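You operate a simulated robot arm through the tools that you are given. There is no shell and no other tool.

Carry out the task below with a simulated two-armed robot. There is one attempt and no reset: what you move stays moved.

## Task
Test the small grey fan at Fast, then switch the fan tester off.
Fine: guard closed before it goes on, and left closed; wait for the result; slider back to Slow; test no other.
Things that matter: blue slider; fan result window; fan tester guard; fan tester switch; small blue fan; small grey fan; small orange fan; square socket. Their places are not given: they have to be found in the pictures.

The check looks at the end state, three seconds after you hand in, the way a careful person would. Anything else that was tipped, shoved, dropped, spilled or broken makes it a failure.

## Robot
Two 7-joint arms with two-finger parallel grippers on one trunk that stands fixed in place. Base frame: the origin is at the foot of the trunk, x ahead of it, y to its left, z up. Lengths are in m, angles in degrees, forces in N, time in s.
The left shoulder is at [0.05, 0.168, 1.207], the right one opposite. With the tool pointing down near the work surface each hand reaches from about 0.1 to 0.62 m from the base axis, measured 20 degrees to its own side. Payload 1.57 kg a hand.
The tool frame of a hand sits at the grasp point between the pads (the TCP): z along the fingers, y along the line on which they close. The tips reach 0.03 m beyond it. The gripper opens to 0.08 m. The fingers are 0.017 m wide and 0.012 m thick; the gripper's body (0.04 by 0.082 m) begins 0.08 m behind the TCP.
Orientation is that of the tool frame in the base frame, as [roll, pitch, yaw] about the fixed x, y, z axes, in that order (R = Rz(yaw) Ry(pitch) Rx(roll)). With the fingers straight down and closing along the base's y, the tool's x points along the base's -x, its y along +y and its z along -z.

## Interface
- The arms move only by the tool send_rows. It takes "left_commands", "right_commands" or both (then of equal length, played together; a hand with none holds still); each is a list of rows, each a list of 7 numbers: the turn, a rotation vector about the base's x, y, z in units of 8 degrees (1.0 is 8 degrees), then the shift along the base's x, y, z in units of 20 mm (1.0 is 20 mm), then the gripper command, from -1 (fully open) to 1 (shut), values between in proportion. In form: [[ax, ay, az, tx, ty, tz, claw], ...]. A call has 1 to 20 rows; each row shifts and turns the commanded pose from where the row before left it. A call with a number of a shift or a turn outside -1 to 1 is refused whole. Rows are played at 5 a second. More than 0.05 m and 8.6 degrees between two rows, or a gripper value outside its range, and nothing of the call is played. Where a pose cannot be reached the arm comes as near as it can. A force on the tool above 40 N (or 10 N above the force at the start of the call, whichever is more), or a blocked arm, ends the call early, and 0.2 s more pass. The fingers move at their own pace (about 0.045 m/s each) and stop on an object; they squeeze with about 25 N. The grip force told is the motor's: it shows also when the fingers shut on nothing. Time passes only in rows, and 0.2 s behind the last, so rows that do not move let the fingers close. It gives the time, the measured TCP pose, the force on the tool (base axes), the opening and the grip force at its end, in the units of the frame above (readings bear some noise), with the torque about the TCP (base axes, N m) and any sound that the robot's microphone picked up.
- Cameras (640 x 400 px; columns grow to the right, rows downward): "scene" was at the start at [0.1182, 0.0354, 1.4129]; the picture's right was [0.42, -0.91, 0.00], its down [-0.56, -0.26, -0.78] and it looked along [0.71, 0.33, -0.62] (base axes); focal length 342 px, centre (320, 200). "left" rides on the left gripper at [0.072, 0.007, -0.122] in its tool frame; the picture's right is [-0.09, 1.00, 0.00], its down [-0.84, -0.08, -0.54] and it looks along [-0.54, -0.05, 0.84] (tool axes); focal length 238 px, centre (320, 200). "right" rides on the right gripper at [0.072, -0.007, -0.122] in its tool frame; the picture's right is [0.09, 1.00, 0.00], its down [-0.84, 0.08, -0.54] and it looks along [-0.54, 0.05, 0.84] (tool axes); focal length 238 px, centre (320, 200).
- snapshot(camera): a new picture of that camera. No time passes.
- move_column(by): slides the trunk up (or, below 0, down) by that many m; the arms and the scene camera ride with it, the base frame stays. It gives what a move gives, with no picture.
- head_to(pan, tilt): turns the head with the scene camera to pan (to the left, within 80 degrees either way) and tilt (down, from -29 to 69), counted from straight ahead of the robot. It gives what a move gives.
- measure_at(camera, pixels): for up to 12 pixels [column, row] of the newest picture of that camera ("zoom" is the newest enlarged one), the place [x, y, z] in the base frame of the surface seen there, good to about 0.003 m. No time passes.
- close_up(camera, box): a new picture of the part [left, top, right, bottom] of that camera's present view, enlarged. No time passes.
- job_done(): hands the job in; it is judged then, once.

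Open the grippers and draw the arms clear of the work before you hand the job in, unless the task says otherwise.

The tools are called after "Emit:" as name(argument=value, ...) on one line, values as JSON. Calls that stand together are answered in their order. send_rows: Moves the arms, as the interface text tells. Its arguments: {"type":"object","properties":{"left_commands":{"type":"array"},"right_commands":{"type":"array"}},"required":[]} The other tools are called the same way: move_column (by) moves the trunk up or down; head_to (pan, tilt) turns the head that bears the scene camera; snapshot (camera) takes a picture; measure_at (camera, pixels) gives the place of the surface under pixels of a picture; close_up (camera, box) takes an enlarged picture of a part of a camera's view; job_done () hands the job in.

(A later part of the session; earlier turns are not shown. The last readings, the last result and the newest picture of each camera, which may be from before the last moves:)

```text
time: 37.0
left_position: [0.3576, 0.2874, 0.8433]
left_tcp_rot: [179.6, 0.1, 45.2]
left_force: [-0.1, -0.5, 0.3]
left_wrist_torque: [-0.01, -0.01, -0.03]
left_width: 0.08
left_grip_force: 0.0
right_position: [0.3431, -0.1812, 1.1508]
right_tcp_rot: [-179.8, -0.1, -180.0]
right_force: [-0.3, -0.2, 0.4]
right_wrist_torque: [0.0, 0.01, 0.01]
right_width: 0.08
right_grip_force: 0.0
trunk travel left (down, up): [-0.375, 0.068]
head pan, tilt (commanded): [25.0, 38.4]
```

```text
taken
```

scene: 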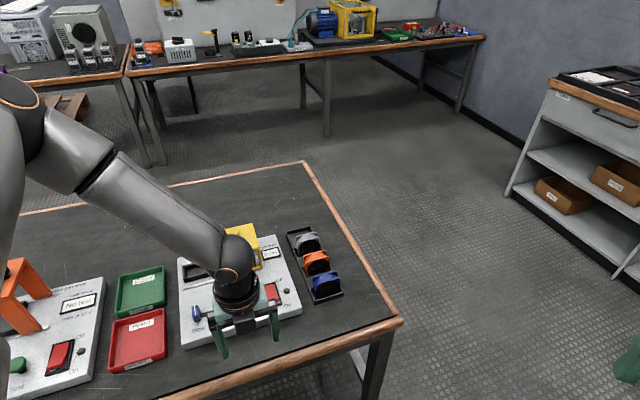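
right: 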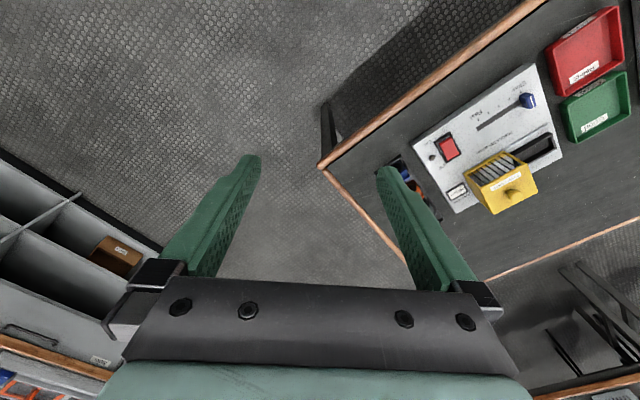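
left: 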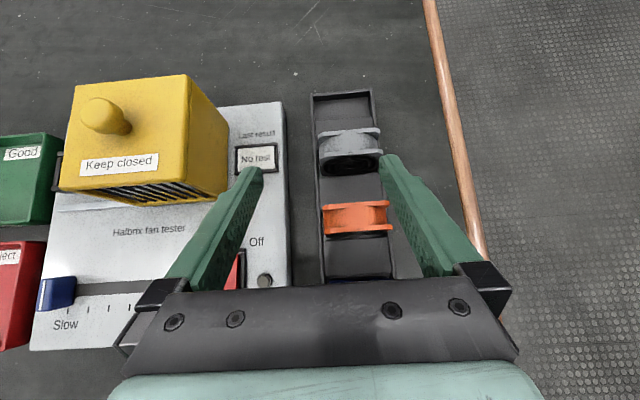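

The upper arm is lower now. I extend forward at this low height (tips stay above 0.81, higher than all parts here) toward (0.57,0.22).

Emit:
send_rows(left_commands=[[0, 0, 0, 0.88, -0.28, 0.05, -1], [0, 0, 0, 0.88, -0.28, 0.05, -1], [0, 0, 0, 0.88, -0.28, 0.05, -1], [0, 0, 0, 0.88, -0.28, 0.05, -1], [0, 0, 0, 0.88, -0.28, 0.05, -1], [0, 0, 0, 0.88, -0.28, 0.05, -1], [0, 0, 0, 0.88, -0.28, 0.05, -1], [0, 0, 0, 0.88, -0.28, 0.05, -1], [0, 0, 0, 0.88, -0.28, 0.05, -1], [0, 0, 0, 0.88, -0.28, 0.05, -1], [0, 0, 0, 0.88, -0.28, 0.05, -1], [0, 0, 0, 0.88, -0.28, 0.05, -1]])

Emit:
snapshot(camera="scene")

```text
time: 39.6
left_position: [0.5005, 0.2667, 0.9298]
left_tcp_rot: [179.8, 0.0, 45.3]
left_force: [-0.4, 0.3, 0.4]
left_wrist_torque: [0.01, -0.01, 0.02]
left_width: 0.0801
left_grip_force: 0.2
left hand out of reach, approached as far as the arm can: row 3, 4, 5, 6, 7, 8, 9, 10, 11, 12
right_position: [0.3433, -0.1809, 1.1513]
right_tcp_rot: [179.9, 0.0, -179.9]
right_force: [-0.8, -0.8, 0.2]
right_wrist_torque: [-0.01, -0.01, 0.0]
right_width: 0.0802
right_grip_force: 0.0
trunk travel left (down, up): [-0.375, 0.068]
head pan, tilt (commanded): [25.0, 38.4]
```

```text
taken
```

scene: 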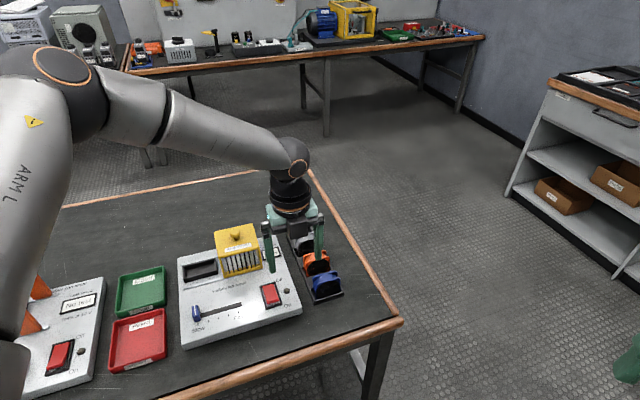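

The upper arm seems pinned in one posture whenever I reach to the right, the wrist lying on a sphere about the elbow. I turn the hand back to its first heading and bring it inward near (0.30,0.15) to see whether the upper arm can swing inward.

Emit:
send_rows(left_commands=[[0, 0, 0.9375, -0.55, -0.3, 0.2, -1], [0, 0, 0.9375, -0.55, -0.3, 0.2, -1], [0, 0, 0.9375, -0.55, -0.3, 0.2, -1], [0, 0, 0.9375, -0.55, -0.3, 0.2, -1], [0, 0, 0.9375, -0.55, -0.3, 0.2, -1], [0, 0, 0.9375, -0.55, -0.3, 0.2, -1], [0, 0, 0.9375, -0.55, -0.3, 0.2, -1], [0, 0, 0.9375, -0.55, -0.3, 0.2, -1], [0, 0, 0.9375, -0.55, -0.3, 0.2, -1], [0, 0, 0.9375, -0.55, -0.3, 0.2, -1], [0, 0, 0.9375, -0.55, -0.3, 0.2, -1], [0, 0, 0.9375, -0.55, -0.3, 0.2, -1], [0, 0, 0.9375, -0.55, -0.3, 0.2, -1], [0, 0, 0.9375, -0.55, -0.3, 0.2, -1], [0, 0, 0.9375, -0.55, -0.3, 0.2, -1], [0, 0, 0.9375, -0.55, -0.3, 0.2, -1], [0, 0, 0.9375, -0.55, -0.3, 0.2, -1], [0, 0, 0.9375, -0.55, -0.3, 0.2, -1]])

Emit:
snapshot(camera="scene")

```text
time: 43.4
left_position: [0.3006, 0.1564, 1.0011]
left_tcp_rot: [179.8, 0.0, -179.7]
left_force: [0.3, -0.3, 0.5]
left_wrist_torque: [-0.03, 0.0, -0.01]
left_width: 0.0799
left_grip_force: 0.1
right_position: [0.3434, -0.1807, 1.1516]
right_tcp_rot: [179.9, 0.0, -179.9]
right_force: [-1.2, -0.5, -0.2]
right_wrist_torque: [-0.05, -0.04, 0.0]
right_width: 0.0802
right_grip_force: 0.1
trunk travel left (down, up): [-0.375, 0.068]
head pan, tilt (commanded): [25.0, 38.4]
```

```text
taken
```

scene: 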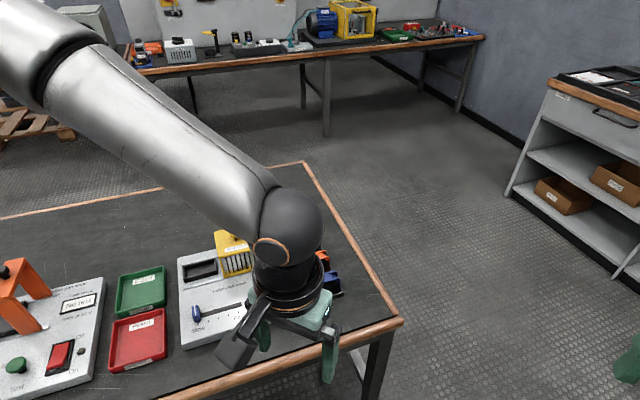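

It reached (0.30,0.156,1.00) with no trouble. I lower it to about 0.86 here and then extend outward along its own 20° direction to test the stated reach.

Emit:
send_rows(left_commands=[[0, 0, 0, 0, 0, -0.9, -1], [0, 0, 0, 0, 0, -0.9, -1], [0, 0, 0, 0, 0, -0.9, -1], [0, 0, 0, 0, 0, -0.9, -1], [0, 0, 0, 0, 0, -0.9, -1], [0, 0, 0, 0, 0, -0.9, -1], [0, 0, 0, 0, 0, -0.9, -1], [0, 0, 0, 0, 0, -0.9, -1]])

Emit:
snapshot(camera="scene")

Emit:
send_rows(left_commands=[[0, 0, 0, 0.9, 0.2, 0, -1], [0, 0, 0, 0.9, 0.2, 0, -1], [0, 0, 0, 0.9, 0.2, 0, -1], [0, 0, 0, 0.9, 0.2, 0, -1], [0, 0, 0, 0.9, 0.2, 0, -1], [0, 0, 0, 0.9, 0.2, 0, -1], [0, 0, 0, 0.9, 0.2, 0, -1], [0, 0, 0, 0.9, 0.2, 0, -1], [0, 0, 0, 0.9, 0.2, 0, -1], [0, 0, 0, 0.9, 0.2, 0, -1], [0, 0, 0, 0.9, 0.2, 0, -1], [0, 0, 0, 0.9, 0.2, 0, -1], [0, 0, 0, 0.9, 0.2, 0, -1], [0, 0, 0, 0.9, 0.2, 0, -1]])

Emit:
snapshot(camera="scene")

```text
time: 45.2
left_position: [0.3014, 0.1831, 0.8807]
left_tcp_rot: [179.8, 0.0, -179.8]
left_force: [-0.2, -0.3, -0.5]
left_wrist_torque: [0.0, -0.02, 0.04]
left_width: 0.0799
left_grip_force: 0.0
left hand out of reach, approached as far as the arm can: row 6, 7, 8
right_position: [0.3439, -0.1795, 1.1519]
right_tcp_rot: [-180.0, 0.0, 180.0]
right_force: [0.3, -0.7, -0.1]
right_wrist_torque: [0.0, -0.03, -0.02]
right_width: 0.0802
right_grip_force: 0.1
trunk travel left (down, up): [-0.375, 0.068]
head pan, tilt (commanded): [25.0, 38.4]
```

```text
taken
```

scene: 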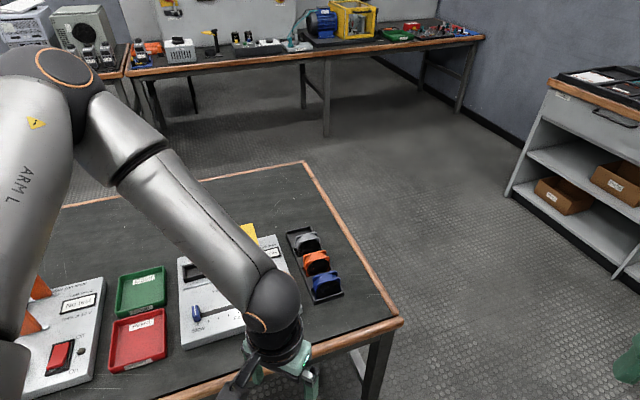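

```text
time: 48.2
left_position: [0.502, 0.2758, 0.9278]
left_tcp_rot: [179.8, 0.1, -179.9]
left_force: [-0.1, -0.2, 0.0]
left_wrist_torque: [0.0, -0.01, -0.02]
left_width: 0.08
left_grip_force: 0.0
left hand out of reach, approached as far as the arm can: row 5, 6, 7, 8, 9, 10, 11, 12, 13, 14
right_position: [0.3433, -0.18, 1.152]
right_tcp_rot: [-179.9, 0.0, 180.0]
right_force: [-0.2, 1.1, 0.4]
right_wrist_torque: [0.01, 0.04, 0.01]
right_width: 0.08
right_grip_force: 0.0
trunk travel left (down, up): [-0.375, 0.068]
head pan, tilt (commanded): [25.0, 38.4]
```

```text
taken
```

scene: 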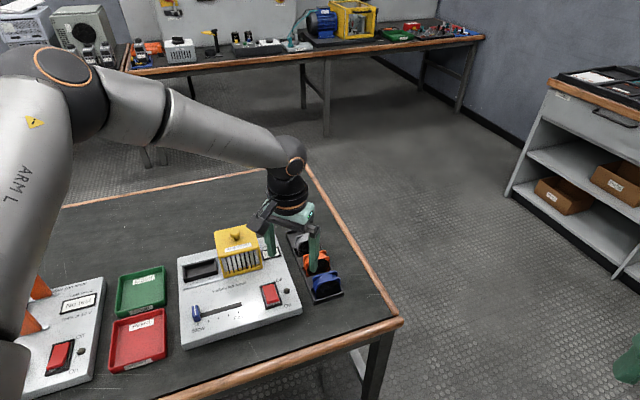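

The stated posture limit shows again. The wrist lies on a sphere of about 0.29 m about the elbow, and from this the fan should be reachable if the tool tilts toward the panel's right (along base (0.71,−0.71)), gripping the fan across its thickness. I retreat and turn the hand 135° so the camera will be on the upper side.

Emit:
send_rows(left_commands=[[0, 0, 0.9375, -0.3, 0.3, 0.2, -1], [0, 0, 0.9375, -0.3, 0.3, 0.2, -1], [0, 0, 0.9375, -0.3, 0.3, 0.2, -1], [0, 0, 0.9375, -0.3, 0.3, 0.2, -1], [0, 0, 0.9375, -0.3, 0.3, 0.2, -1], [0, 0, 0.9375, -0.3, 0.3, 0.2, -1], [0, 0, 0.9375, -0.3, 0.3, 0.2, -1], [0, 0, 0.9375, -0.3, 0.3, 0.2, -1], [0, 0, 0.9375, -0.3, 0.3, 0.2, -1], [0, 0, 0.9375, -0.3, 0.3, 0.2, -1], [0, 0, 0.9375, -0.3, 0.3, 0.2, -1], [0, 0, 0.9375, -0.3, 0.3, 0.2, -1], [0, 0, 0.9375, 0, 0, 0.2, -1], [0, 0, 0.9375, 0, 0, 0.2, -1], [0, 0, 0.9375, 0, 0, 0.2, -1], [0, 0, 0.9375, 0, 0, 0.2, -1], [0, 0, 0.9375, 0, 0, 0.2, -1], [0, 0, 0.9375, 0, 0, 0.2, -1]])

Emit:
snapshot(camera="scene")

```text
time: 52.0
left_position: [0.4317, 0.3473, 1.0005]
left_tcp_rot: [179.7, -0.1, -44.6]
left_force: [-0.2, 0.7, -1.3]
left_wrist_torque: [0.05, -0.01, 0.01]
left_width: 0.0802
left_grip_force: 0.1
right_position: [0.3432, -0.1802, 1.1519]
right_tcp_rot: [179.9, 0.0, 179.9]
right_force: [-0.1, 0.5, -0.7]
right_wrist_torque: [0.0, 0.01, -0.01]
right_width: 0.0798
right_grip_force: 0.0
trunk travel left (down, up): [-0.375, 0.068]
head pan, tilt (commanded): [25.0, 38.4]
```

```text
taken
```

scene: 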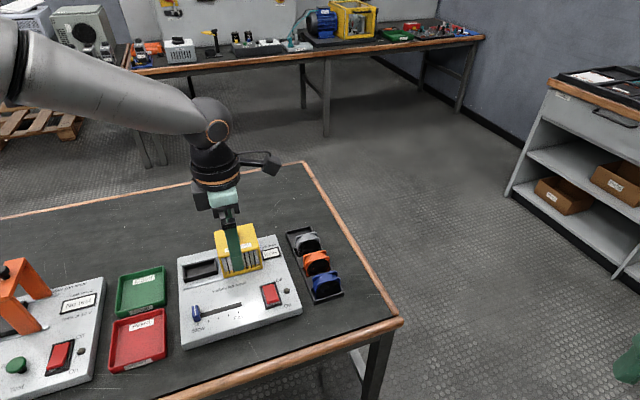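

Yaw is now −44.6°, unhindered. I tilt the hand 45° toward the panel's right while raising it, and then lower the trunk.

Emit:
send_rows(left_commands=[[-0.663, -0.663, -0.01, 0, 0, 0.9, -1], [-0.663, -0.663, -0.01, 0, 0, 0.9, -1], [-0.663, -0.663, -0.01, 0, 0, 0.9, -1], [-0.663, -0.663, -0.01, 0, 0, 0.9, -1], [-0.663, -0.663, -0.01, 0, 0, 0.9, -1], [-0.663, -0.663, 0, 0, 0, 0.9, -1], [0, 0, 0, 0, 0, 0.9, -1], [0, 0, 0, 0, 0, 0.9, -1], [0, 0, 0, 0, 0, 0.9, -1], [0, 0, 0, 0, 0, 0.9, -1], [0, 0, 0, 0, 0, 0.9, -1]])

Emit:
snapshot(camera="scene")

```text
time: 54.4
left_position: [0.4317, 0.3493, 1.2002]
left_tcp_rot: [179.8, -44.9, -45.2]
left_force: [0.2, 0.5, -1.0]
left_wrist_torque: [-0.04, -0.01, -0.06]
left_width: 0.0802
left_grip_force: 0.1
right_position: [0.3417, -0.1811, 1.1509]
right_tcp_rot: [-180.0, -0.1, 180.0]
right_force: [-0.3, 0.5, 0.1]
right_wrist_torque: [-0.01, 0.0, 0.0]
right_width: 0.0798
right_grip_force: 0.1
trunk travel left (down, up): [-0.375, 0.068]
head pan, tilt (commanded): [25.0, 38.4]
```

```text
taken
```

scene: 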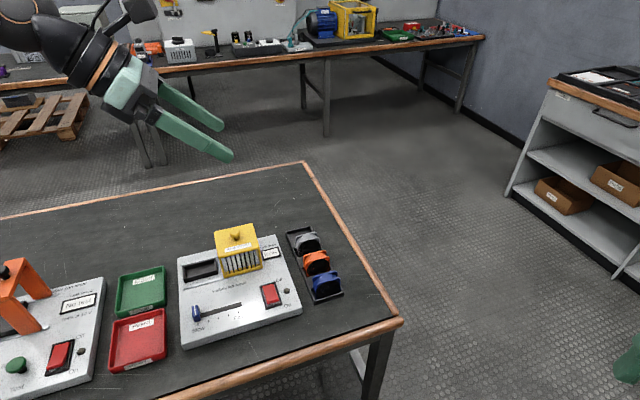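

The tilt toward the panel's right is in place, camera on top. I lower the trunk by 0.33 m, which should bring the grasp point to z≈0.87 over the front of the panel.

Emit:
move_column(by=-0.33)

Emit:
snapshot(camera="scene")

Emit:
snapshot(camera="left")

```text
time: 57.7
left_position: [0.4318, 0.3491, 0.8704]
left_tcp_rot: [179.8, -44.9, -45.3]
left_force: [0.5, 0.3, -0.7]
left_wrist_torque: [-0.01, -0.02, -0.03]
left_width: 0.0799
left_grip_force: 0.2
right_position: [0.3435, -0.1794, 0.8219]
right_tcp_rot: [-180.0, -0.1, -179.9]
right_force: [-0.4, 0.1, 0.8]
right_wrist_torque: [0.01, 0.02, 0.0]
right_width: 0.0801
right_grip_force: 0.0
trunk travel left (down, up): [-0.045, 0.398]
head pan, tilt (commanded): [25.0, 38.4]
```

```text
taken
```

scene: 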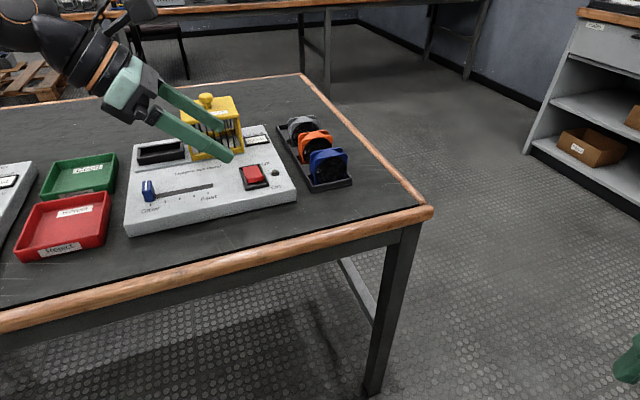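

```text
taken
```

left: 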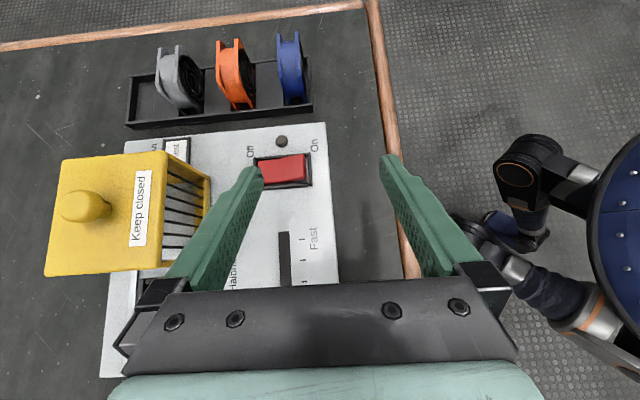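

From here the fans show edge-on along the top ((180,85) grey). I enlarge and measure the grey fan and its neighbours precisely.

Emit:
close_up(camera="left", box=[115, 20, 275, 140])

Emit:
measure_at(camera="left", pixels=[[159, 60], [178, 55], [170, 80], [160, 90], [180, 90], [190, 95], [176, 104], [192, 104], [221, 55], [240, 50], [232, 95], [150, 105]])

```text
3.33 times, centred on (195, 80) of left
```

zoom: 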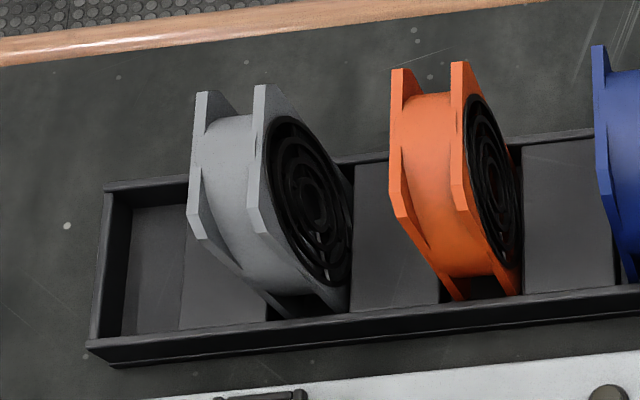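

```text
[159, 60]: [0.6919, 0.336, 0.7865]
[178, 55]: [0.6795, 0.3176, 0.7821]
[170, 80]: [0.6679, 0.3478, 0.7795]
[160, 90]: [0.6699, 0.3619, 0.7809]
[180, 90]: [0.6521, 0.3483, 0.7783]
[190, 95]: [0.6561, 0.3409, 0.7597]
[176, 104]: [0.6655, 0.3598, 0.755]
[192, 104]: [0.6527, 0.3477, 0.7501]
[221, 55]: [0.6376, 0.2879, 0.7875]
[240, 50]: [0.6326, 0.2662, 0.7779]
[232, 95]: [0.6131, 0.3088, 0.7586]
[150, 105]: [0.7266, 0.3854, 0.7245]
```

I measure the flange tops in the enlarged picture (back flange around (200,110)–(193,200), front flange around (262,100)–(254,210)).

Emit:
measure_at(camera="zoom", pixels=[[202, 100], [196, 150], [193, 200], [263, 95], [258, 150], [254, 205], [198, 230], [258, 225], [285, 310], [340, 300], [270, 90], [230, 150]])

Emit:
measure_at(camera="zoom", pixels=[[396, 80], [392, 140], [398, 200], [460, 75], [455, 140], [460, 200], [300, 200], [400, 240], [155, 270], [225, 300], [400, 295], [100, 350]])

```text
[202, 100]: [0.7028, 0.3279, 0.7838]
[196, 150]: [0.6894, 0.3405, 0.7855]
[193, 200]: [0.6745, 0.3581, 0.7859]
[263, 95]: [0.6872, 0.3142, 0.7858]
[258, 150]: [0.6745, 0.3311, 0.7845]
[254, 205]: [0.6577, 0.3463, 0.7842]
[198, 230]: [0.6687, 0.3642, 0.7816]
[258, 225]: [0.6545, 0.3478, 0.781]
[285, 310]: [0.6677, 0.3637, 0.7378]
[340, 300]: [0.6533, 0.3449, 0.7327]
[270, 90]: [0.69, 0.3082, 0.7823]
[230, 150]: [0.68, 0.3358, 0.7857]
```

```text
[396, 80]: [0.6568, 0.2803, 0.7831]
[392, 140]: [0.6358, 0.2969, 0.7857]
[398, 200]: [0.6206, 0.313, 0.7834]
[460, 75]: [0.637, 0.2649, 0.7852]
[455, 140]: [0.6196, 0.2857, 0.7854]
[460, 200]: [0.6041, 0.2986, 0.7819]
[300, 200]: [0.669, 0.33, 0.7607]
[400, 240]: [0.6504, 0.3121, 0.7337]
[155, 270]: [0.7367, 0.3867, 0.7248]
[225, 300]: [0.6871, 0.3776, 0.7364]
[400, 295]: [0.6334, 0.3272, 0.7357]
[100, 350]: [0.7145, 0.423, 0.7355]
```

The fan measures about 60×60×25 mm: centre u≈0.2455, v≈0.719, bottom ≈0.7255, top ≈0.7855; the orange fan's back is at v≈0.662. I ease the tilt to 40°, narrow the opening to about 58 mm and move to a hover above the grey fan at z≈0.87.

Emit:
send_rows(left_commands=[[0.442, 0.442, 0, 0, 0, 0, -0.45], [0, 0, 0, 0.9425, -0.035, 0, -0.45], [0, 0, 0, 0.9425, -0.035, 0, -0.45], [0, 0, 0, 0.9425, -0.035, 0, -0.45], [0, 0, 0, 0.9425, -0.035, 0, -0.45], [0, 0, 0, 0.9425, -0.035, 0, -0.45], [0, 0, 0, 0.9425, -0.035, 0, -0.45], [0, 0, 0, 0.9425, -0.035, 0, -0.45], [0, 0, 0, 0.9425, -0.035, 0, -0.45], [0, 0, 0, 0.9425, -0.035, 0, -0.45], [0, 0, 0, 0.9425, -0.035, 0, -0.45], [0, 0, 0, 0.9425, -0.035, 0, -0.45], [0, 0, 0, 0.9425, -0.035, 0, -0.45], [0, 0, 0, 0.9425, -0.035, 0, -0.45]])

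Emit:
snapshot(camera="scene")

Emit:
snapshot(camera="left")

```text
time: 60.7
left_position: [0.6569, 0.3378, 0.8669]
left_tcp_rot: [179.7, -39.9, -45.2]
left_force: [0.0, 0.0, -0.6]
left_wrist_torque: [0.01, -0.03, 0.0]
left_width: 0.058
left_grip_force: 0.1
left hand out of reach, approached as far as the arm can: row 13, 14
right_position: [0.343, -0.1803, 0.821]
right_tcp_rot: [-179.9, 0.0, 180.0]
right_force: [0.4, 0.2, -0.3]
right_wrist_torque: [-0.03, -0.01, 0.03]
right_width: 0.0799
right_grip_force: 0.0
trunk travel left (down, up): [-0.045, 0.398]
head pan, tilt (commanded): [25.0, 38.4]
```

```text
taken
```

scene: 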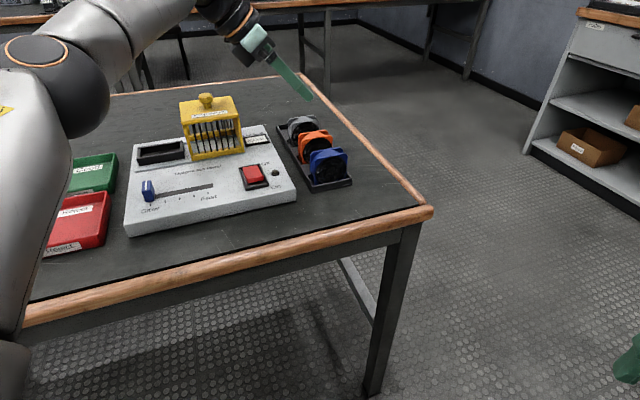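

```text
taken
```

left: 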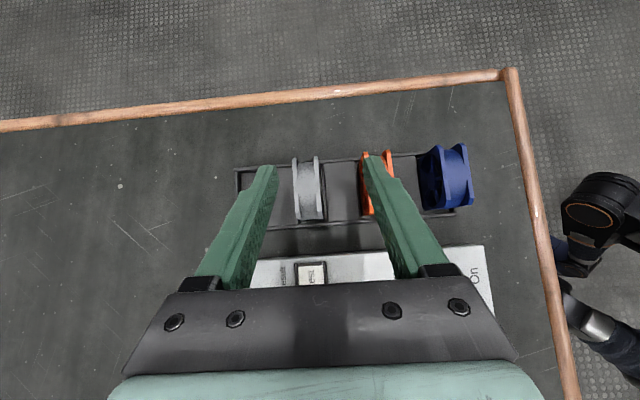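

The hand stopped 2 cm short at (0.657,0.338). I lower the trunk by its last 0.045 m, after raising the hand a little, to bring elbow and wrist level, and try the last bit again.

Emit:
send_rows(left_commands=[[0, 0, 0, -0.8, 0, 0.7, -0.45]])

Emit:
move_column(by=-0.045)

Emit:
send_rows(left_commands=[[0, 0, 0, 0.8, 0.04, 0, -0.45], [0, 0, 0, 0.8, 0.04, 0, -0.45], [0, 0, 0, 0.2, 0, 0, -0.45]])

Emit:
snapshot(camera="left")

```text
time: 61.1
left_position: [0.6415, 0.3379, 0.8795]
left_tcp_rot: [179.8, -39.9, -45.3]
left_force: [0.4, 0.1, 0.3]
left_wrist_torque: [0.02, 0.01, -0.03]
left_width: 0.0579
left_grip_force: 0.0
right_position: [0.3426, -0.1802, 0.8218]
right_tcp_rot: [180.0, -0.1, 180.0]
right_force: [0.1, -0.7, -0.2]
right_wrist_torque: [-0.01, 0.04, -0.01]
right_width: 0.0802
right_grip_force: 0.1
trunk travel left (down, up): [-0.045, 0.398]
head pan, tilt (commanded): [25.0, 38.4]
```

```text
time: 61.9
left_position: [0.6419, 0.3374, 0.8353]
left_tcp_rot: [179.8, -39.8, -45.4]
left_force: [0.4, 0.2, 1.1]
left_wrist_torque: [0.0, 0.01, -0.01]
left_width: 0.0581
left_grip_force: 0.1
right_position: [0.3418, -0.181, 0.7763]
right_tcp_rot: [179.9, 0.1, -179.9]
right_force: [-0.3, -0.4, 0.6]
right_wrist_torque: [-0.03, -0.03, -0.02]
right_width: 0.0799
right_grip_force: 0.1
trunk travel left (down, up): [0.0, 0.443]
head pan, tilt (commanded): [25.0, 38.4]
```

```text
time: 62.7
left_position: [0.6565, 0.338, 0.8323]
left_tcp_rot: [179.9, -40.0, -45.3]
left_force: [0.6, 0.0, -0.6]
left_wrist_torque: [0.0, 0.0, -0.01]
left_width: 0.058
left_grip_force: 0.1
left hand out of reach, approached as far as the arm can: row 1, 2, 3
right_position: [0.3426, -0.1793, 0.7759]
right_tcp_rot: [-179.9, 0.0, -179.9]
right_force: [0.2, 0.2, 0.7]
right_wrist_torque: [0.02, 0.01, -0.03]
right_width: 0.08
right_grip_force: 0.1
trunk travel left (down, up): [0.0, 0.443]
head pan, tilt (commanded): [25.0, 38.4]
```

```text
taken
```

left: 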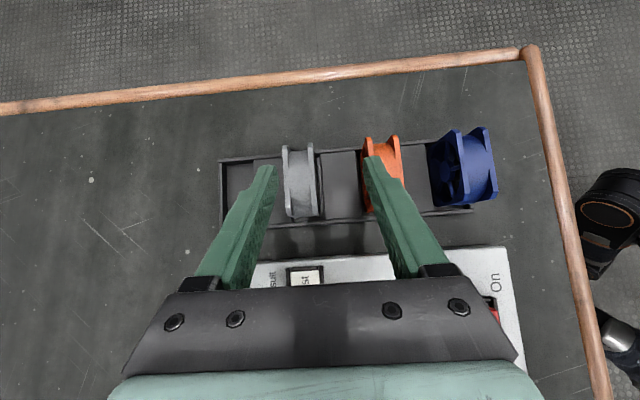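

Still 2 cm short in x at (0.6565,0.338,0.832). I take the scene picture and measure the elbow and upper arm here to understand what holds it.

Emit:
snapshot(camera="scene")

Emit:
measure_at(camera="scene", pixels=[[35, 50], [60, 40], [80, 70], [20, 85], [10, 150], [30, 250], [10, 355], [60, 100], [110, 40], [150, 15], [220, 15], [40, 110]])

```text
taken
```

scene: 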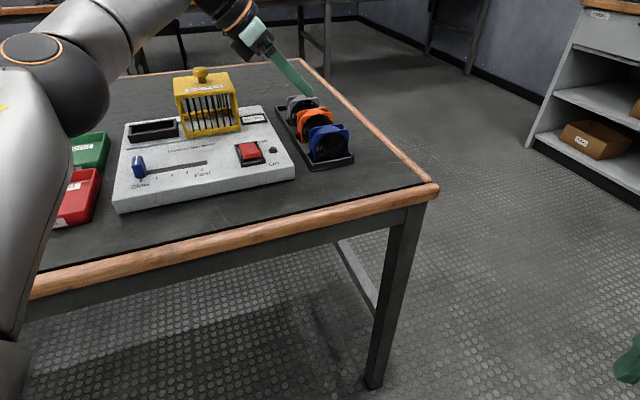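

```text
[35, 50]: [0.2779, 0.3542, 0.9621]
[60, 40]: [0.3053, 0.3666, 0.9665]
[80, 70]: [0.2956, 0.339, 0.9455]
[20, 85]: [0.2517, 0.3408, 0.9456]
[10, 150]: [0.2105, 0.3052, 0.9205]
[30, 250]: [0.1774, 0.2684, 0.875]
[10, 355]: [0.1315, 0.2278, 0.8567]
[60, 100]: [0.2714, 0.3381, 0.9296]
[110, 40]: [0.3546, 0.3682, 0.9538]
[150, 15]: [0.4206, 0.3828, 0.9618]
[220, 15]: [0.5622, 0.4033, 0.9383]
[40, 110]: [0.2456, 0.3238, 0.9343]
```

The elbow sits at exactly the same place relative to the trunk as before, so shoulder joints are at their stops in this posture. I turn the head to look at the right arm's posture, as a free mirror image to learn from.

Emit:
head_to(pan=-35, tilt=38)

Emit:
snapshot(camera="scene")

```text
time: 64.0
left_position: [0.656, 0.3376, 0.832]
left_tcp_rot: [179.9, -40.1, -45.3]
left_force: [0.5, -0.2, 0.0]
left_wrist_torque: [0.01, -0.04, -0.02]
left_width: 0.0579
left_grip_force: 0.2
right_position: [0.3421, -0.1806, 0.7768]
right_tcp_rot: [179.9, -0.1, -179.9]
right_force: [-0.1, 0.3, 0.0]
right_wrist_torque: [0.04, 0.0, -0.01]
right_width: 0.0801
right_grip_force: 0.1
trunk travel left (down, up): [0.0, 0.443]
head pan, tilt (commanded): [-35.0, 38.0]
```

```text
taken
```

scene: 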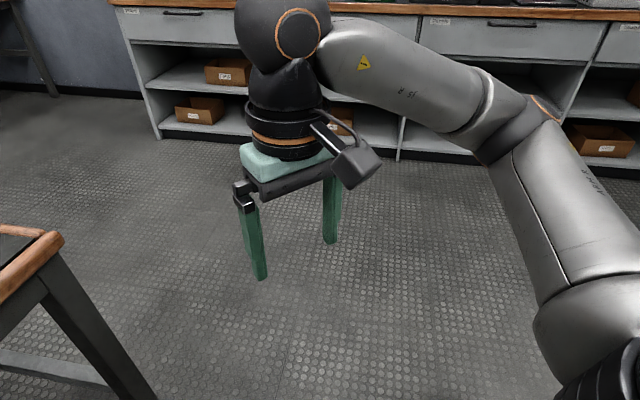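

The right arm shows the elbow out at (520,115) and the wrist at (285,35). I measure its points.

Emit:
measure_at(camera="scene", pixels=[[520, 115], [500, 140], [550, 110], [560, 200], [580, 280], [600, 330], [480, 100], [400, 80], [340, 50], [285, 35], [275, 90], [620, 370]])

```text
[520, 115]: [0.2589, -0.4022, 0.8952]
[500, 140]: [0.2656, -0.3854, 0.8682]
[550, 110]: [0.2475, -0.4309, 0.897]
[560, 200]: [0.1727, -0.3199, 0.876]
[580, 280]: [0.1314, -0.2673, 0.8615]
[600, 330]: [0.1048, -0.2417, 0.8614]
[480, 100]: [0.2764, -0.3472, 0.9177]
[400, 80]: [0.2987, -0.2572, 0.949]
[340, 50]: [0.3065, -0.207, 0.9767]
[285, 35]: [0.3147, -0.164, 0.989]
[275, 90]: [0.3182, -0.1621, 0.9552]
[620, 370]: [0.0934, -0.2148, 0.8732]
```

The numbers suggest only about 1 cm is missing. I tilt 8° further (to 48°) here and try to reach above the grey fan again, keeping z≈0.835.

Emit:
head_to(pan=25, tilt=45)

Emit:
send_rows(left_commands=[[-0.7, -0.7, 0, 0, 0, 0.1, -0.45], [0, 0, 0, 0.5, 0.06, 0, -0.45], [0, 0, 0, 0.5, 0.06, 0, -0.45]])

Emit:
snapshot(camera="left")

Emit:
snapshot(camera="scene")

```text
time: 65.3
left_position: [0.655, 0.3374, 0.833]
left_tcp_rot: [179.9, -40.0, -45.2]
left_force: [0.2, -0.6, 0.6]
left_wrist_torque: [-0.02, -0.01, 0.01]
left_width: 0.0576
left_grip_force: 0.0
right_position: [0.3423, -0.1804, 0.7761]
right_tcp_rot: [-180.0, 0.0, 180.0]
right_force: [-0.2, -0.5, -0.6]
right_wrist_torque: [-0.03, 0.03, 0.0]
right_width: 0.0801
right_grip_force: 0.0
trunk travel left (down, up): [0.0, 0.443]
head pan, tilt (commanded): [25.0, 45.0]
```

```text
time: 66.1
left_position: [0.6691, 0.3392, 0.8342]
left_tcp_rot: [180.0, -48.1, -45.3]
left_force: [-0.6, 0.6, 0.1]
left_wrist_torque: [-0.05, -0.02, 0.0]
left_width: 0.0581
left_grip_force: 0.2
left hand out of reach, approached as far as the arm can: row 3
right_position: [0.3431, -0.1809, 0.777]
right_tcp_rot: [-180.0, 0.0, 179.9]
right_force: [0.7, 0.0, -0.2]
right_wrist_torque: [-0.04, 0.03, -0.02]
right_width: 0.0801
right_grip_force: 0.1
trunk travel left (down, up): [0.0, 0.443]
head pan, tilt (commanded): [25.0, 45.0]
```

```text
taken
```

left: 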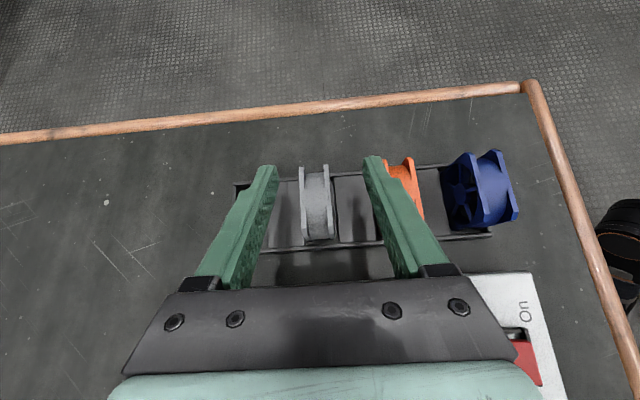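

```text
taken
```

scene: 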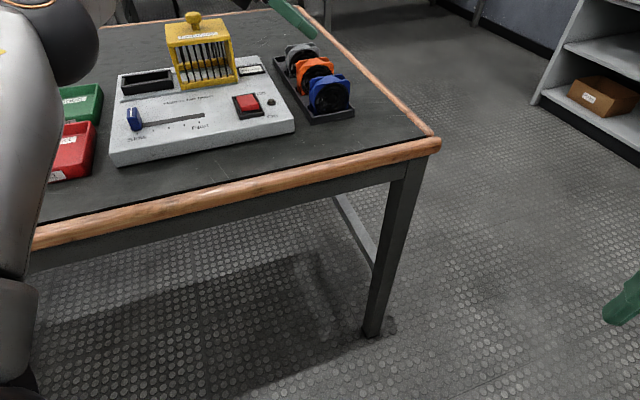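

Now at (0.669,0.339,0.834) the fan at (317,203) lies between the fingers, slightly left of centre. I shift a few millimetres along the fan's thickness direction to centre it (target ≈(0.672,0.345)).

Emit:
send_rows(left_commands=[[0, 0, 0, 0.15, 0.3, 0, -0.45], [0, 0, 0, 0, 0, 0, -0.45]])

Emit:
close_up(camera="left", box=[220, 130, 440, 290])

```text
time: 66.7
left_position: [0.6692, 0.3439, 0.8332]
left_tcp_rot: [-179.9, -47.9, -45.4]
left_force: [0.3, -0.1, -0.3]
left_wrist_torque: [0.03, -0.02, -0.02]
left_width: 0.0578
left_grip_force: 0.1
left hand out of reach, approached as far as the arm can: row 1
right_position: [0.3434, -0.1798, 0.7763]
right_tcp_rot: [180.0, 0.0, 179.9]
right_force: [-0.8, 0.3, 0.3]
right_wrist_torque: [-0.01, -0.01, 0.02]
right_width: 0.0801
right_grip_force: 0.0
trunk travel left (down, up): [0.0, 0.443]
head pan, tilt (commanded): [25.0, 45.0]
```

```text
2.50 times, centred on (330, 210) of left
```

zoom: 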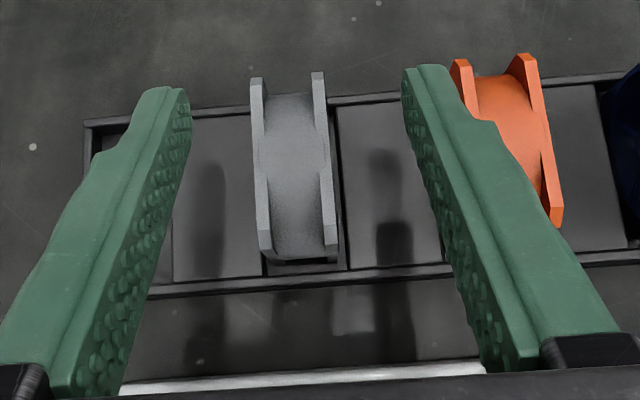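

I check the fan's flange positions once more from this close view.

Emit:
measure_at(camera="zoom", pixels=[[257, 130], [260, 180], [322, 120], [328, 180], [264, 230], [332, 230], [290, 170], [465, 95], [530, 90], [320, 90], [258, 95], [295, 150]])

```text
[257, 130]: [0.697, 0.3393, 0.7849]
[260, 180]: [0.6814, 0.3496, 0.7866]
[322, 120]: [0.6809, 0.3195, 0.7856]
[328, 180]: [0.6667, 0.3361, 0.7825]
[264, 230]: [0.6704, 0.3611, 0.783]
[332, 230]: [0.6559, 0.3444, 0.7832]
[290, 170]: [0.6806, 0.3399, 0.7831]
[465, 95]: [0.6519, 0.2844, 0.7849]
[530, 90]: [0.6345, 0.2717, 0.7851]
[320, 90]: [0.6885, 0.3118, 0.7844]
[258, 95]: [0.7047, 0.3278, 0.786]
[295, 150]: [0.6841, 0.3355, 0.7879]
```

The fan's centre is at v≈0.719, so I shift the hand 4.6 mm in y and then descend in small steps to z≈0.787, fingers astride the fan.

Emit:
send_rows(left_commands=[[0, 0, 0.04, -0.03, 0.23, 0, -0.45], [0, 0, 0, 0, 0, -0.6, -0.45], [0, 0, 0, 0, 0, -0.6, -0.45], [0, 0, 0, 0, 0, -0.6, -0.45], [0, 0, 0, 0, 0, -0.5, -0.45], [0, 0, 0, 0, 0, 0, -0.45]])

Emit:
snapshot(camera="left")

Emit:
head_to(pan=25, tilt=30)

Emit:
snapshot(camera="scene")

```text
time: 68.1
left_position: [0.668, 0.3481, 0.7876]
left_tcp_rot: [-179.8, -47.9, -45.0]
left_force: [3.6, 0.5, 3.5]
left_wrist_torque: [0.27, 0.51, -0.19]
left_width: 0.0579
left_grip_force: 0.0
right_position: [0.3434, -0.1805, 0.7756]
right_tcp_rot: [179.9, -0.1, -180.0]
right_force: [0.0, -0.2, 1.0]
right_wrist_torque: [-0.02, 0.01, 0.04]
right_width: 0.08
right_grip_force: 0.1
trunk travel left (down, up): [0.0, 0.443]
head pan, tilt (commanded): [25.0, 45.0]
```

```text
taken
```

left: 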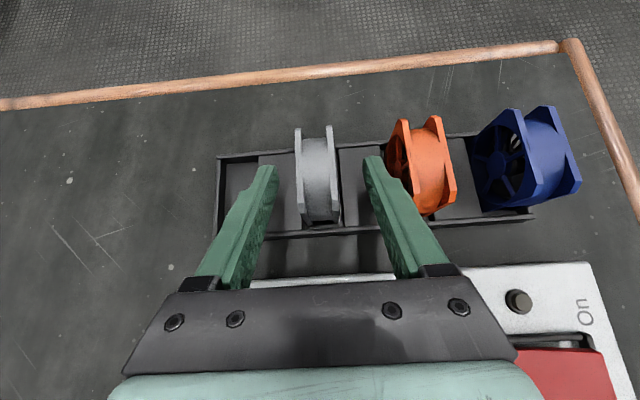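

```text
time: 68.9
left_position: [0.6672, 0.3491, 0.7883]
left_tcp_rot: [179.9, -47.8, -45.0]
left_force: [2.1, -0.4, 6.0]
left_wrist_torque: [0.4, 0.65, -0.15]
left_width: 0.0583
left_grip_force: 0.1
right_position: [0.3436, -0.1804, 0.7762]
right_tcp_rot: [180.0, 0.1, -180.0]
right_force: [0.1, -0.3, -0.1]
right_wrist_torque: [0.02, 0.01, 0.01]
right_width: 0.08
right_grip_force: 0.1
trunk travel left (down, up): [0.0, 0.443]
head pan, tilt (commanded): [25.0, 30.0]
```

```text
taken
```

scene: 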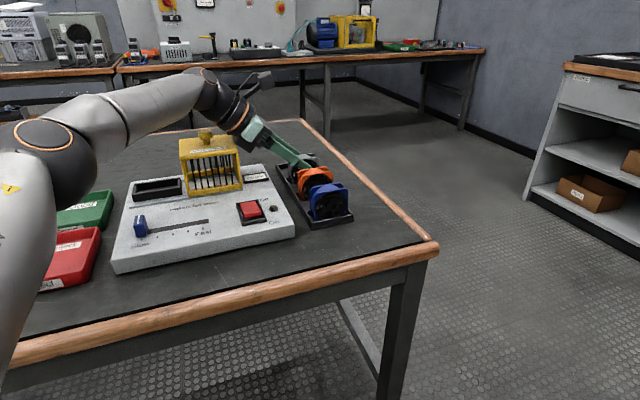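

A light upward force (about 6 N) shows the hand is touching something behind the fingers, probably the guard. I look closely.

Emit:
close_up(camera="scene", box=[160, 60, 340, 230])

```text
2.35 times, centred on (250, 145) of scene
```

zoom: 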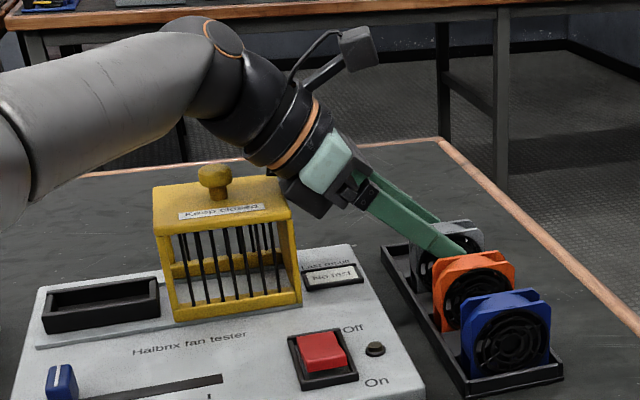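

The block under the gripper rests lightly against the guard's top right edge, while the fingers straddle the grey fan well. I raise 2 mm to ease that contact and close the fingers on the fan.

Emit:
send_rows(left_commands=[[0, 0, 0, 0, 0, 0.1, -0.45], [0, 0, 0, 0, 0, 0, 0.2], [0, 0, 0, 0, 0, 0, 0.6], [0, 0, 0, 0, 0, 0, 1], [0, 0, 0, 0, 0, 0, 1], [0, 0, 0, 0, 0, 0, 1]])

Emit:
close_up(camera="left", box=[200, 100, 460, 290])

Emit:
close_up(camera="scene", box=[160, 60, 340, 230])

```text
time: 70.3
left_position: [0.6669, 0.3481, 0.7898]
left_tcp_rot: [180.0, -47.8, -45.1]
left_force: [-0.2, 0.7, 0.7]
left_wrist_torque: [0.01, -0.03, 0.0]
left_width: 0.0244
left_grip_force: 25.5
right_position: [0.3431, -0.1806, 0.777]
right_tcp_rot: [180.0, 0.1, -179.9]
right_force: [-0.4, 0.1, 0.0]
right_wrist_torque: [0.0, 0.01, -0.01]
right_width: 0.0798
right_grip_force: 0.0
trunk travel left (down, up): [0.0, 0.443]
head pan, tilt (commanded): [25.0, 30.0]
```

```text
2.11 times, centred on (330, 195) of left
```

zoom: 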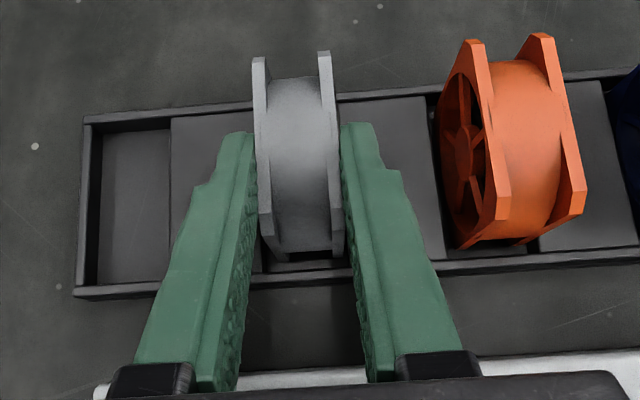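

```text
2.35 times, centred on (250, 145) of scene
```

zoom: 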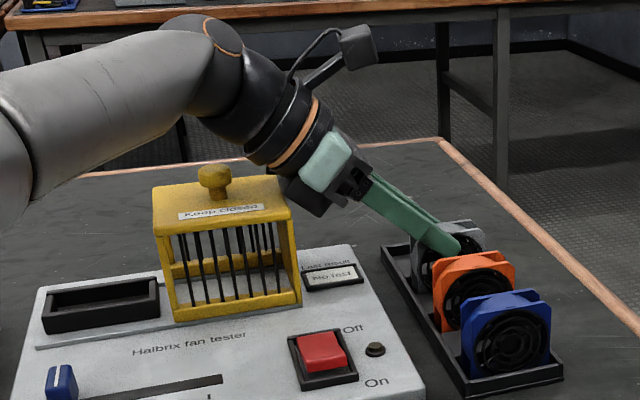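

The fan is held (width 24.4 mm, 25 N) with no outside force. I lift it straight up 30 mm and then further while drawing back a little.

Emit:
send_rows(left_commands=[[0, 0, 0, 0, 0, 0.4, 1], [0, 0, 0, 0, 0, 0.5, 1], [0, 0, 0, 0, 0, 0.6, 1], [0, 0, 0, -0.3, 0, 0.7, 1], [0, 0, 0, -0.5, 0, 0.8, 1], [0, 0, 0, -0.6, 0, 0.8, 1], [0, 0, 0, -0.6, 0, 0.8, 1]])

Emit:
snapshot(camera="left")

Emit:
snapshot(camera="scene")

```text
time: 71.9
left_position: [0.6276, 0.3474, 0.8807]
left_tcp_rot: [179.8, -47.9, -44.8]
left_force: [0.2, -0.6, -0.1]
left_wrist_torque: [0.0, 0.01, 0.03]
left_width: 0.0241
left_grip_force: 24.5
right_position: [0.3426, -0.18, 0.7764]
right_tcp_rot: [180.0, 0.0, -180.0]
right_force: [0.7, -0.3, -0.6]
right_wrist_torque: [-0.02, 0.01, 0.03]
right_width: 0.0799
right_grip_force: 0.0
trunk travel left (down, up): [0.0, 0.443]
head pan, tilt (commanded): [25.0, 30.0]
```

```text
taken
```

left: 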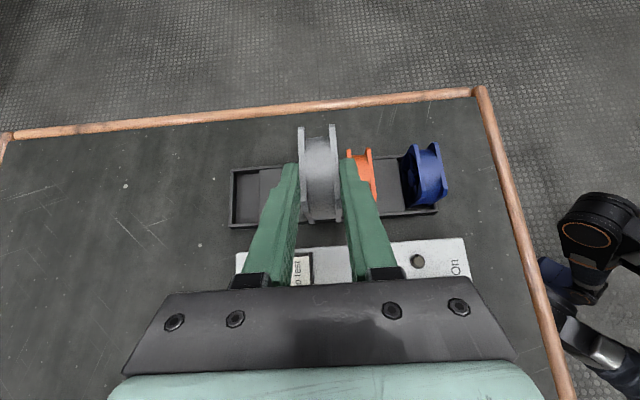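

```text
taken
```

scene: 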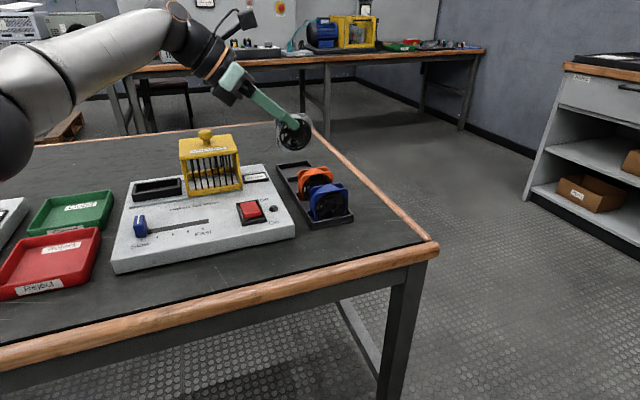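

The fan hangs clear (its bottom about 0.82). I carry it toward the robot past the guard's front, at this height, and then left along the panel's front.

Emit:
send_rows(left_commands=[[0, 0, 0, -0.87, -0.537, 0.04, 1], [0, 0, 0, -0.87, -0.537, 0.04, 1], [0, 0, 0, -0.87, -0.537, 0.04, 1], [0, 0, 0, -0.87, -0.537, 0.04, 1], [0, 0, 0, -0.87, -0.537, 0.04, 1], [0, 0, 0, -0.87, -0.537, 0.04, 1], [0, 0, 0, -0.9, 0.9, 0, 1], [0, 0, 0, -0.9, 0.9, 0, 1], [0, 0, 0, -0.9, 0.9, 0, 1], [0, 0, 0, -0.9, 0.9, 0, 1]])

Emit:
snapshot(camera="scene")

Emit:
snapshot(camera="left")

```text
time: 74.1
left_position: [0.4513, 0.3558, 0.8858]
left_tcp_rot: [179.9, -47.8, -45.0]
left_force: [-0.6, 0.0, -1.6]
left_wrist_torque: [0.03, -0.03, 0.01]
left_width: 0.0244
left_grip_force: 25.1
right_position: [0.3435, -0.1817, 0.7762]
right_tcp_rot: [179.9, 0.0, 180.0]
right_force: [-0.4, -0.5, 0.0]
right_wrist_torque: [0.0, 0.0, 0.0]
right_width: 0.0799
right_grip_force: 0.1
trunk travel left (down, up): [0.0, 0.443]
head pan, tilt (commanded): [25.0, 30.0]
```

```text
taken
```

scene: 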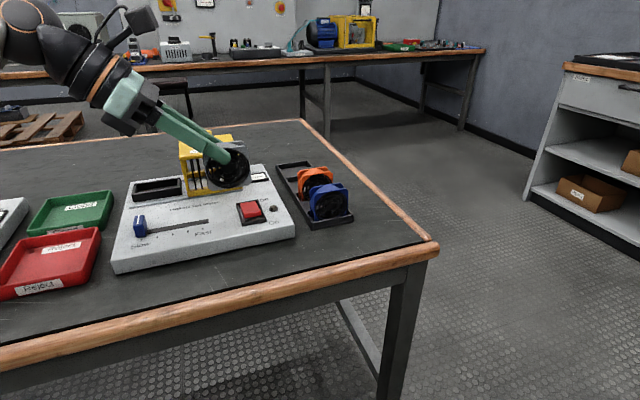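

```text
taken
```

left: 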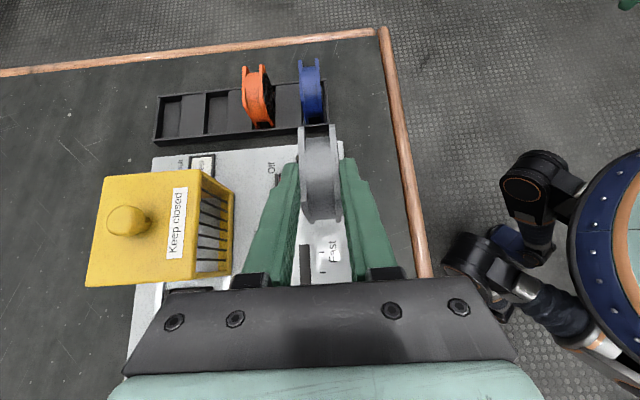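

The fan is steady. I continue left along the front of the panel to u≈−0.05.

Emit:
send_rows(left_commands=[[0, 0, 0, -0.83, 0.83, 0, 1], [0, 0, 0, -0.83, 0.83, 0, 1], [0, 0, 0, -0.83, 0.83, 0, 1], [0, 0, 0, -0.83, 0.83, 0, 1], [0, 0, 0, -0.83, 0.83, 0, 1]])

Emit:
snapshot(camera="scene")

Emit:
snapshot(camera="left")

```text
time: 75.3
left_position: [0.368, 0.4378, 0.8855]
left_tcp_rot: [179.8, -47.7, -44.9]
left_force: [-0.7, -0.7, -0.8]
left_wrist_torque: [0.04, -0.02, 0.01]
left_width: 0.0241
left_grip_force: 25.2
right_position: [0.343, -0.1807, 0.7761]
right_tcp_rot: [-179.9, 0.0, -179.9]
right_force: [0.0, -0.6, -0.1]
right_wrist_torque: [-0.01, -0.03, 0.02]
right_width: 0.08
right_grip_force: 0.0
trunk travel left (down, up): [0.0, 0.443]
head pan, tilt (commanded): [25.0, 30.0]
```

```text
taken
```

scene: 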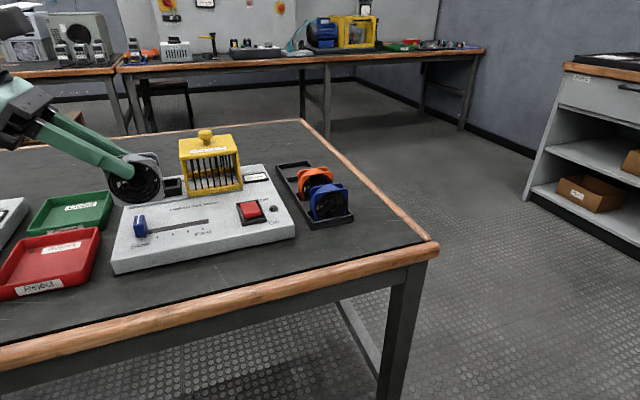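

```text
taken
```

left: 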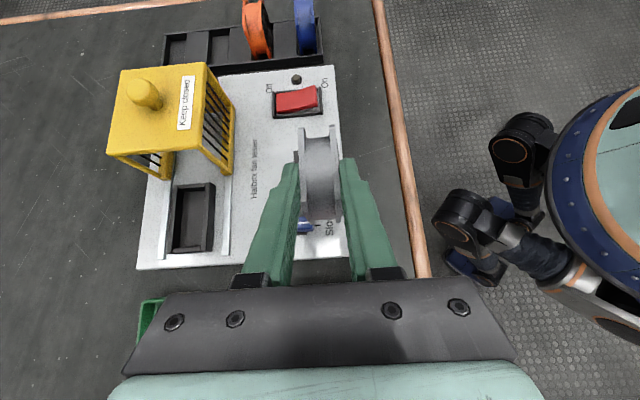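

The socket now shows well at (192,220) in the left camera. I enlarge and measure its rim and floor precisely.

Emit:
close_up(camera="left", box=[130, 150, 260, 280])

```text
3.08 times, centred on (195, 215) of left
```

zoom: 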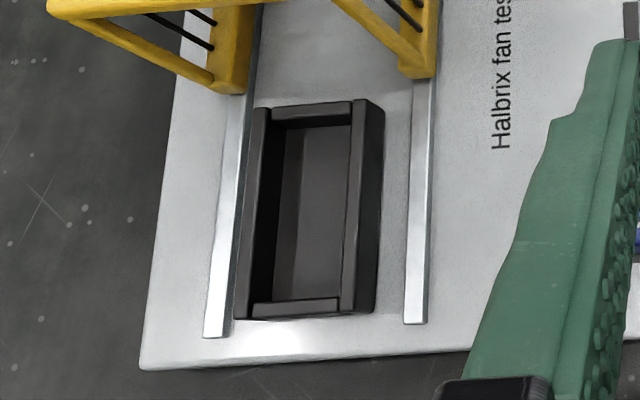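

I measure the rim tops and inner edges of the socket in this view.

Emit:
measure_at(camera="zoom", pixels=[[258, 150], [248, 250], [359, 150], [350, 250], [315, 112], [300, 307], [266, 150], [351, 150], [318, 124], [300, 297], [310, 200], [320, 260]])

Emit:
measure_at(camera="zoom", pixels=[[253, 110], [237, 316], [367, 102], [355, 310], [345, 250], [256, 250], [311, 104], [296, 315], [364, 200], [246, 200], [342, 297], [253, 303]])

```text
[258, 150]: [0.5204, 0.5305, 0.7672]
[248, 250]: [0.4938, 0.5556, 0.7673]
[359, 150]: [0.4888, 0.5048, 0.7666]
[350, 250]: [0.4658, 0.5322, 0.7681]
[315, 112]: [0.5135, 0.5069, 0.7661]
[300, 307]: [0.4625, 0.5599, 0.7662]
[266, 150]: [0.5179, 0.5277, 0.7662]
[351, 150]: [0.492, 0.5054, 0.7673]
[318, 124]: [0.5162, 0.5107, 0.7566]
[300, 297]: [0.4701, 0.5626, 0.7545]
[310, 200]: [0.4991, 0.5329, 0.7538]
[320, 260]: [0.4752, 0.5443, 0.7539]
```

```text
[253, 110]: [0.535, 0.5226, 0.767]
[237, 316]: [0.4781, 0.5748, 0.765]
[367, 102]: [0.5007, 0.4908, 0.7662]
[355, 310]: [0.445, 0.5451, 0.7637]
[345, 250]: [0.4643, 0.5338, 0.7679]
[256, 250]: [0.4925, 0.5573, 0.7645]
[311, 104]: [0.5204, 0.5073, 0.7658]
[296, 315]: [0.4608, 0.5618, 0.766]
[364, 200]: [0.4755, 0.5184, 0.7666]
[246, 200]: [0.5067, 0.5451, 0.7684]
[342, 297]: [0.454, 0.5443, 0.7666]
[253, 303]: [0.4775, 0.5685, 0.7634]
```

The socket's inside is about 33×68 mm, centred at u≈−0.031, v≈0.723, with floor 0.754 and rim 0.767. Now I measure the held fan relative to the hand and check that it is upright.

Emit:
close_up(camera="left", box=[260, 110, 380, 240])

Emit:
close_up(camera="scene", box=[60, 110, 220, 250])

```text
3.08 times, centred on (320, 175) of left
```

zoom: 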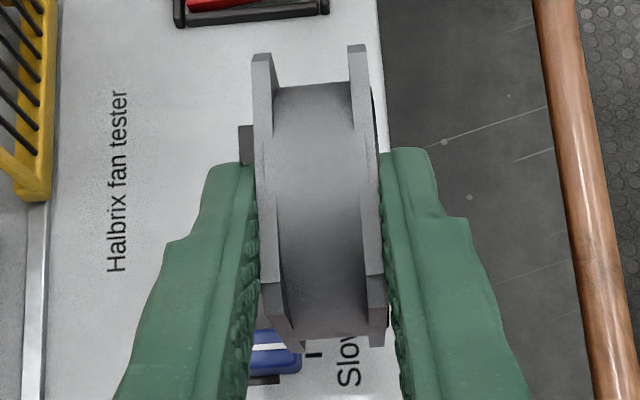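

```text
2.86 times, centred on (140, 180) of scene
```

zoom: 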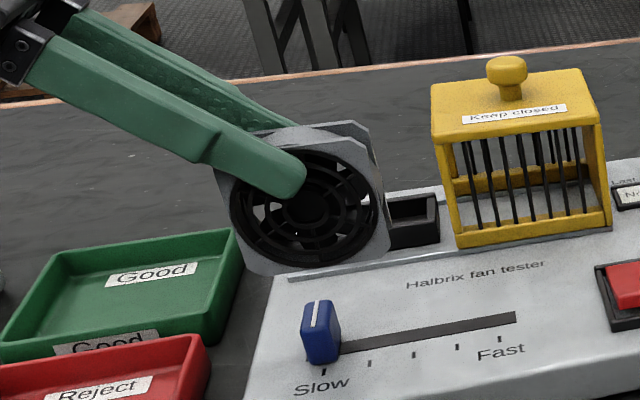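

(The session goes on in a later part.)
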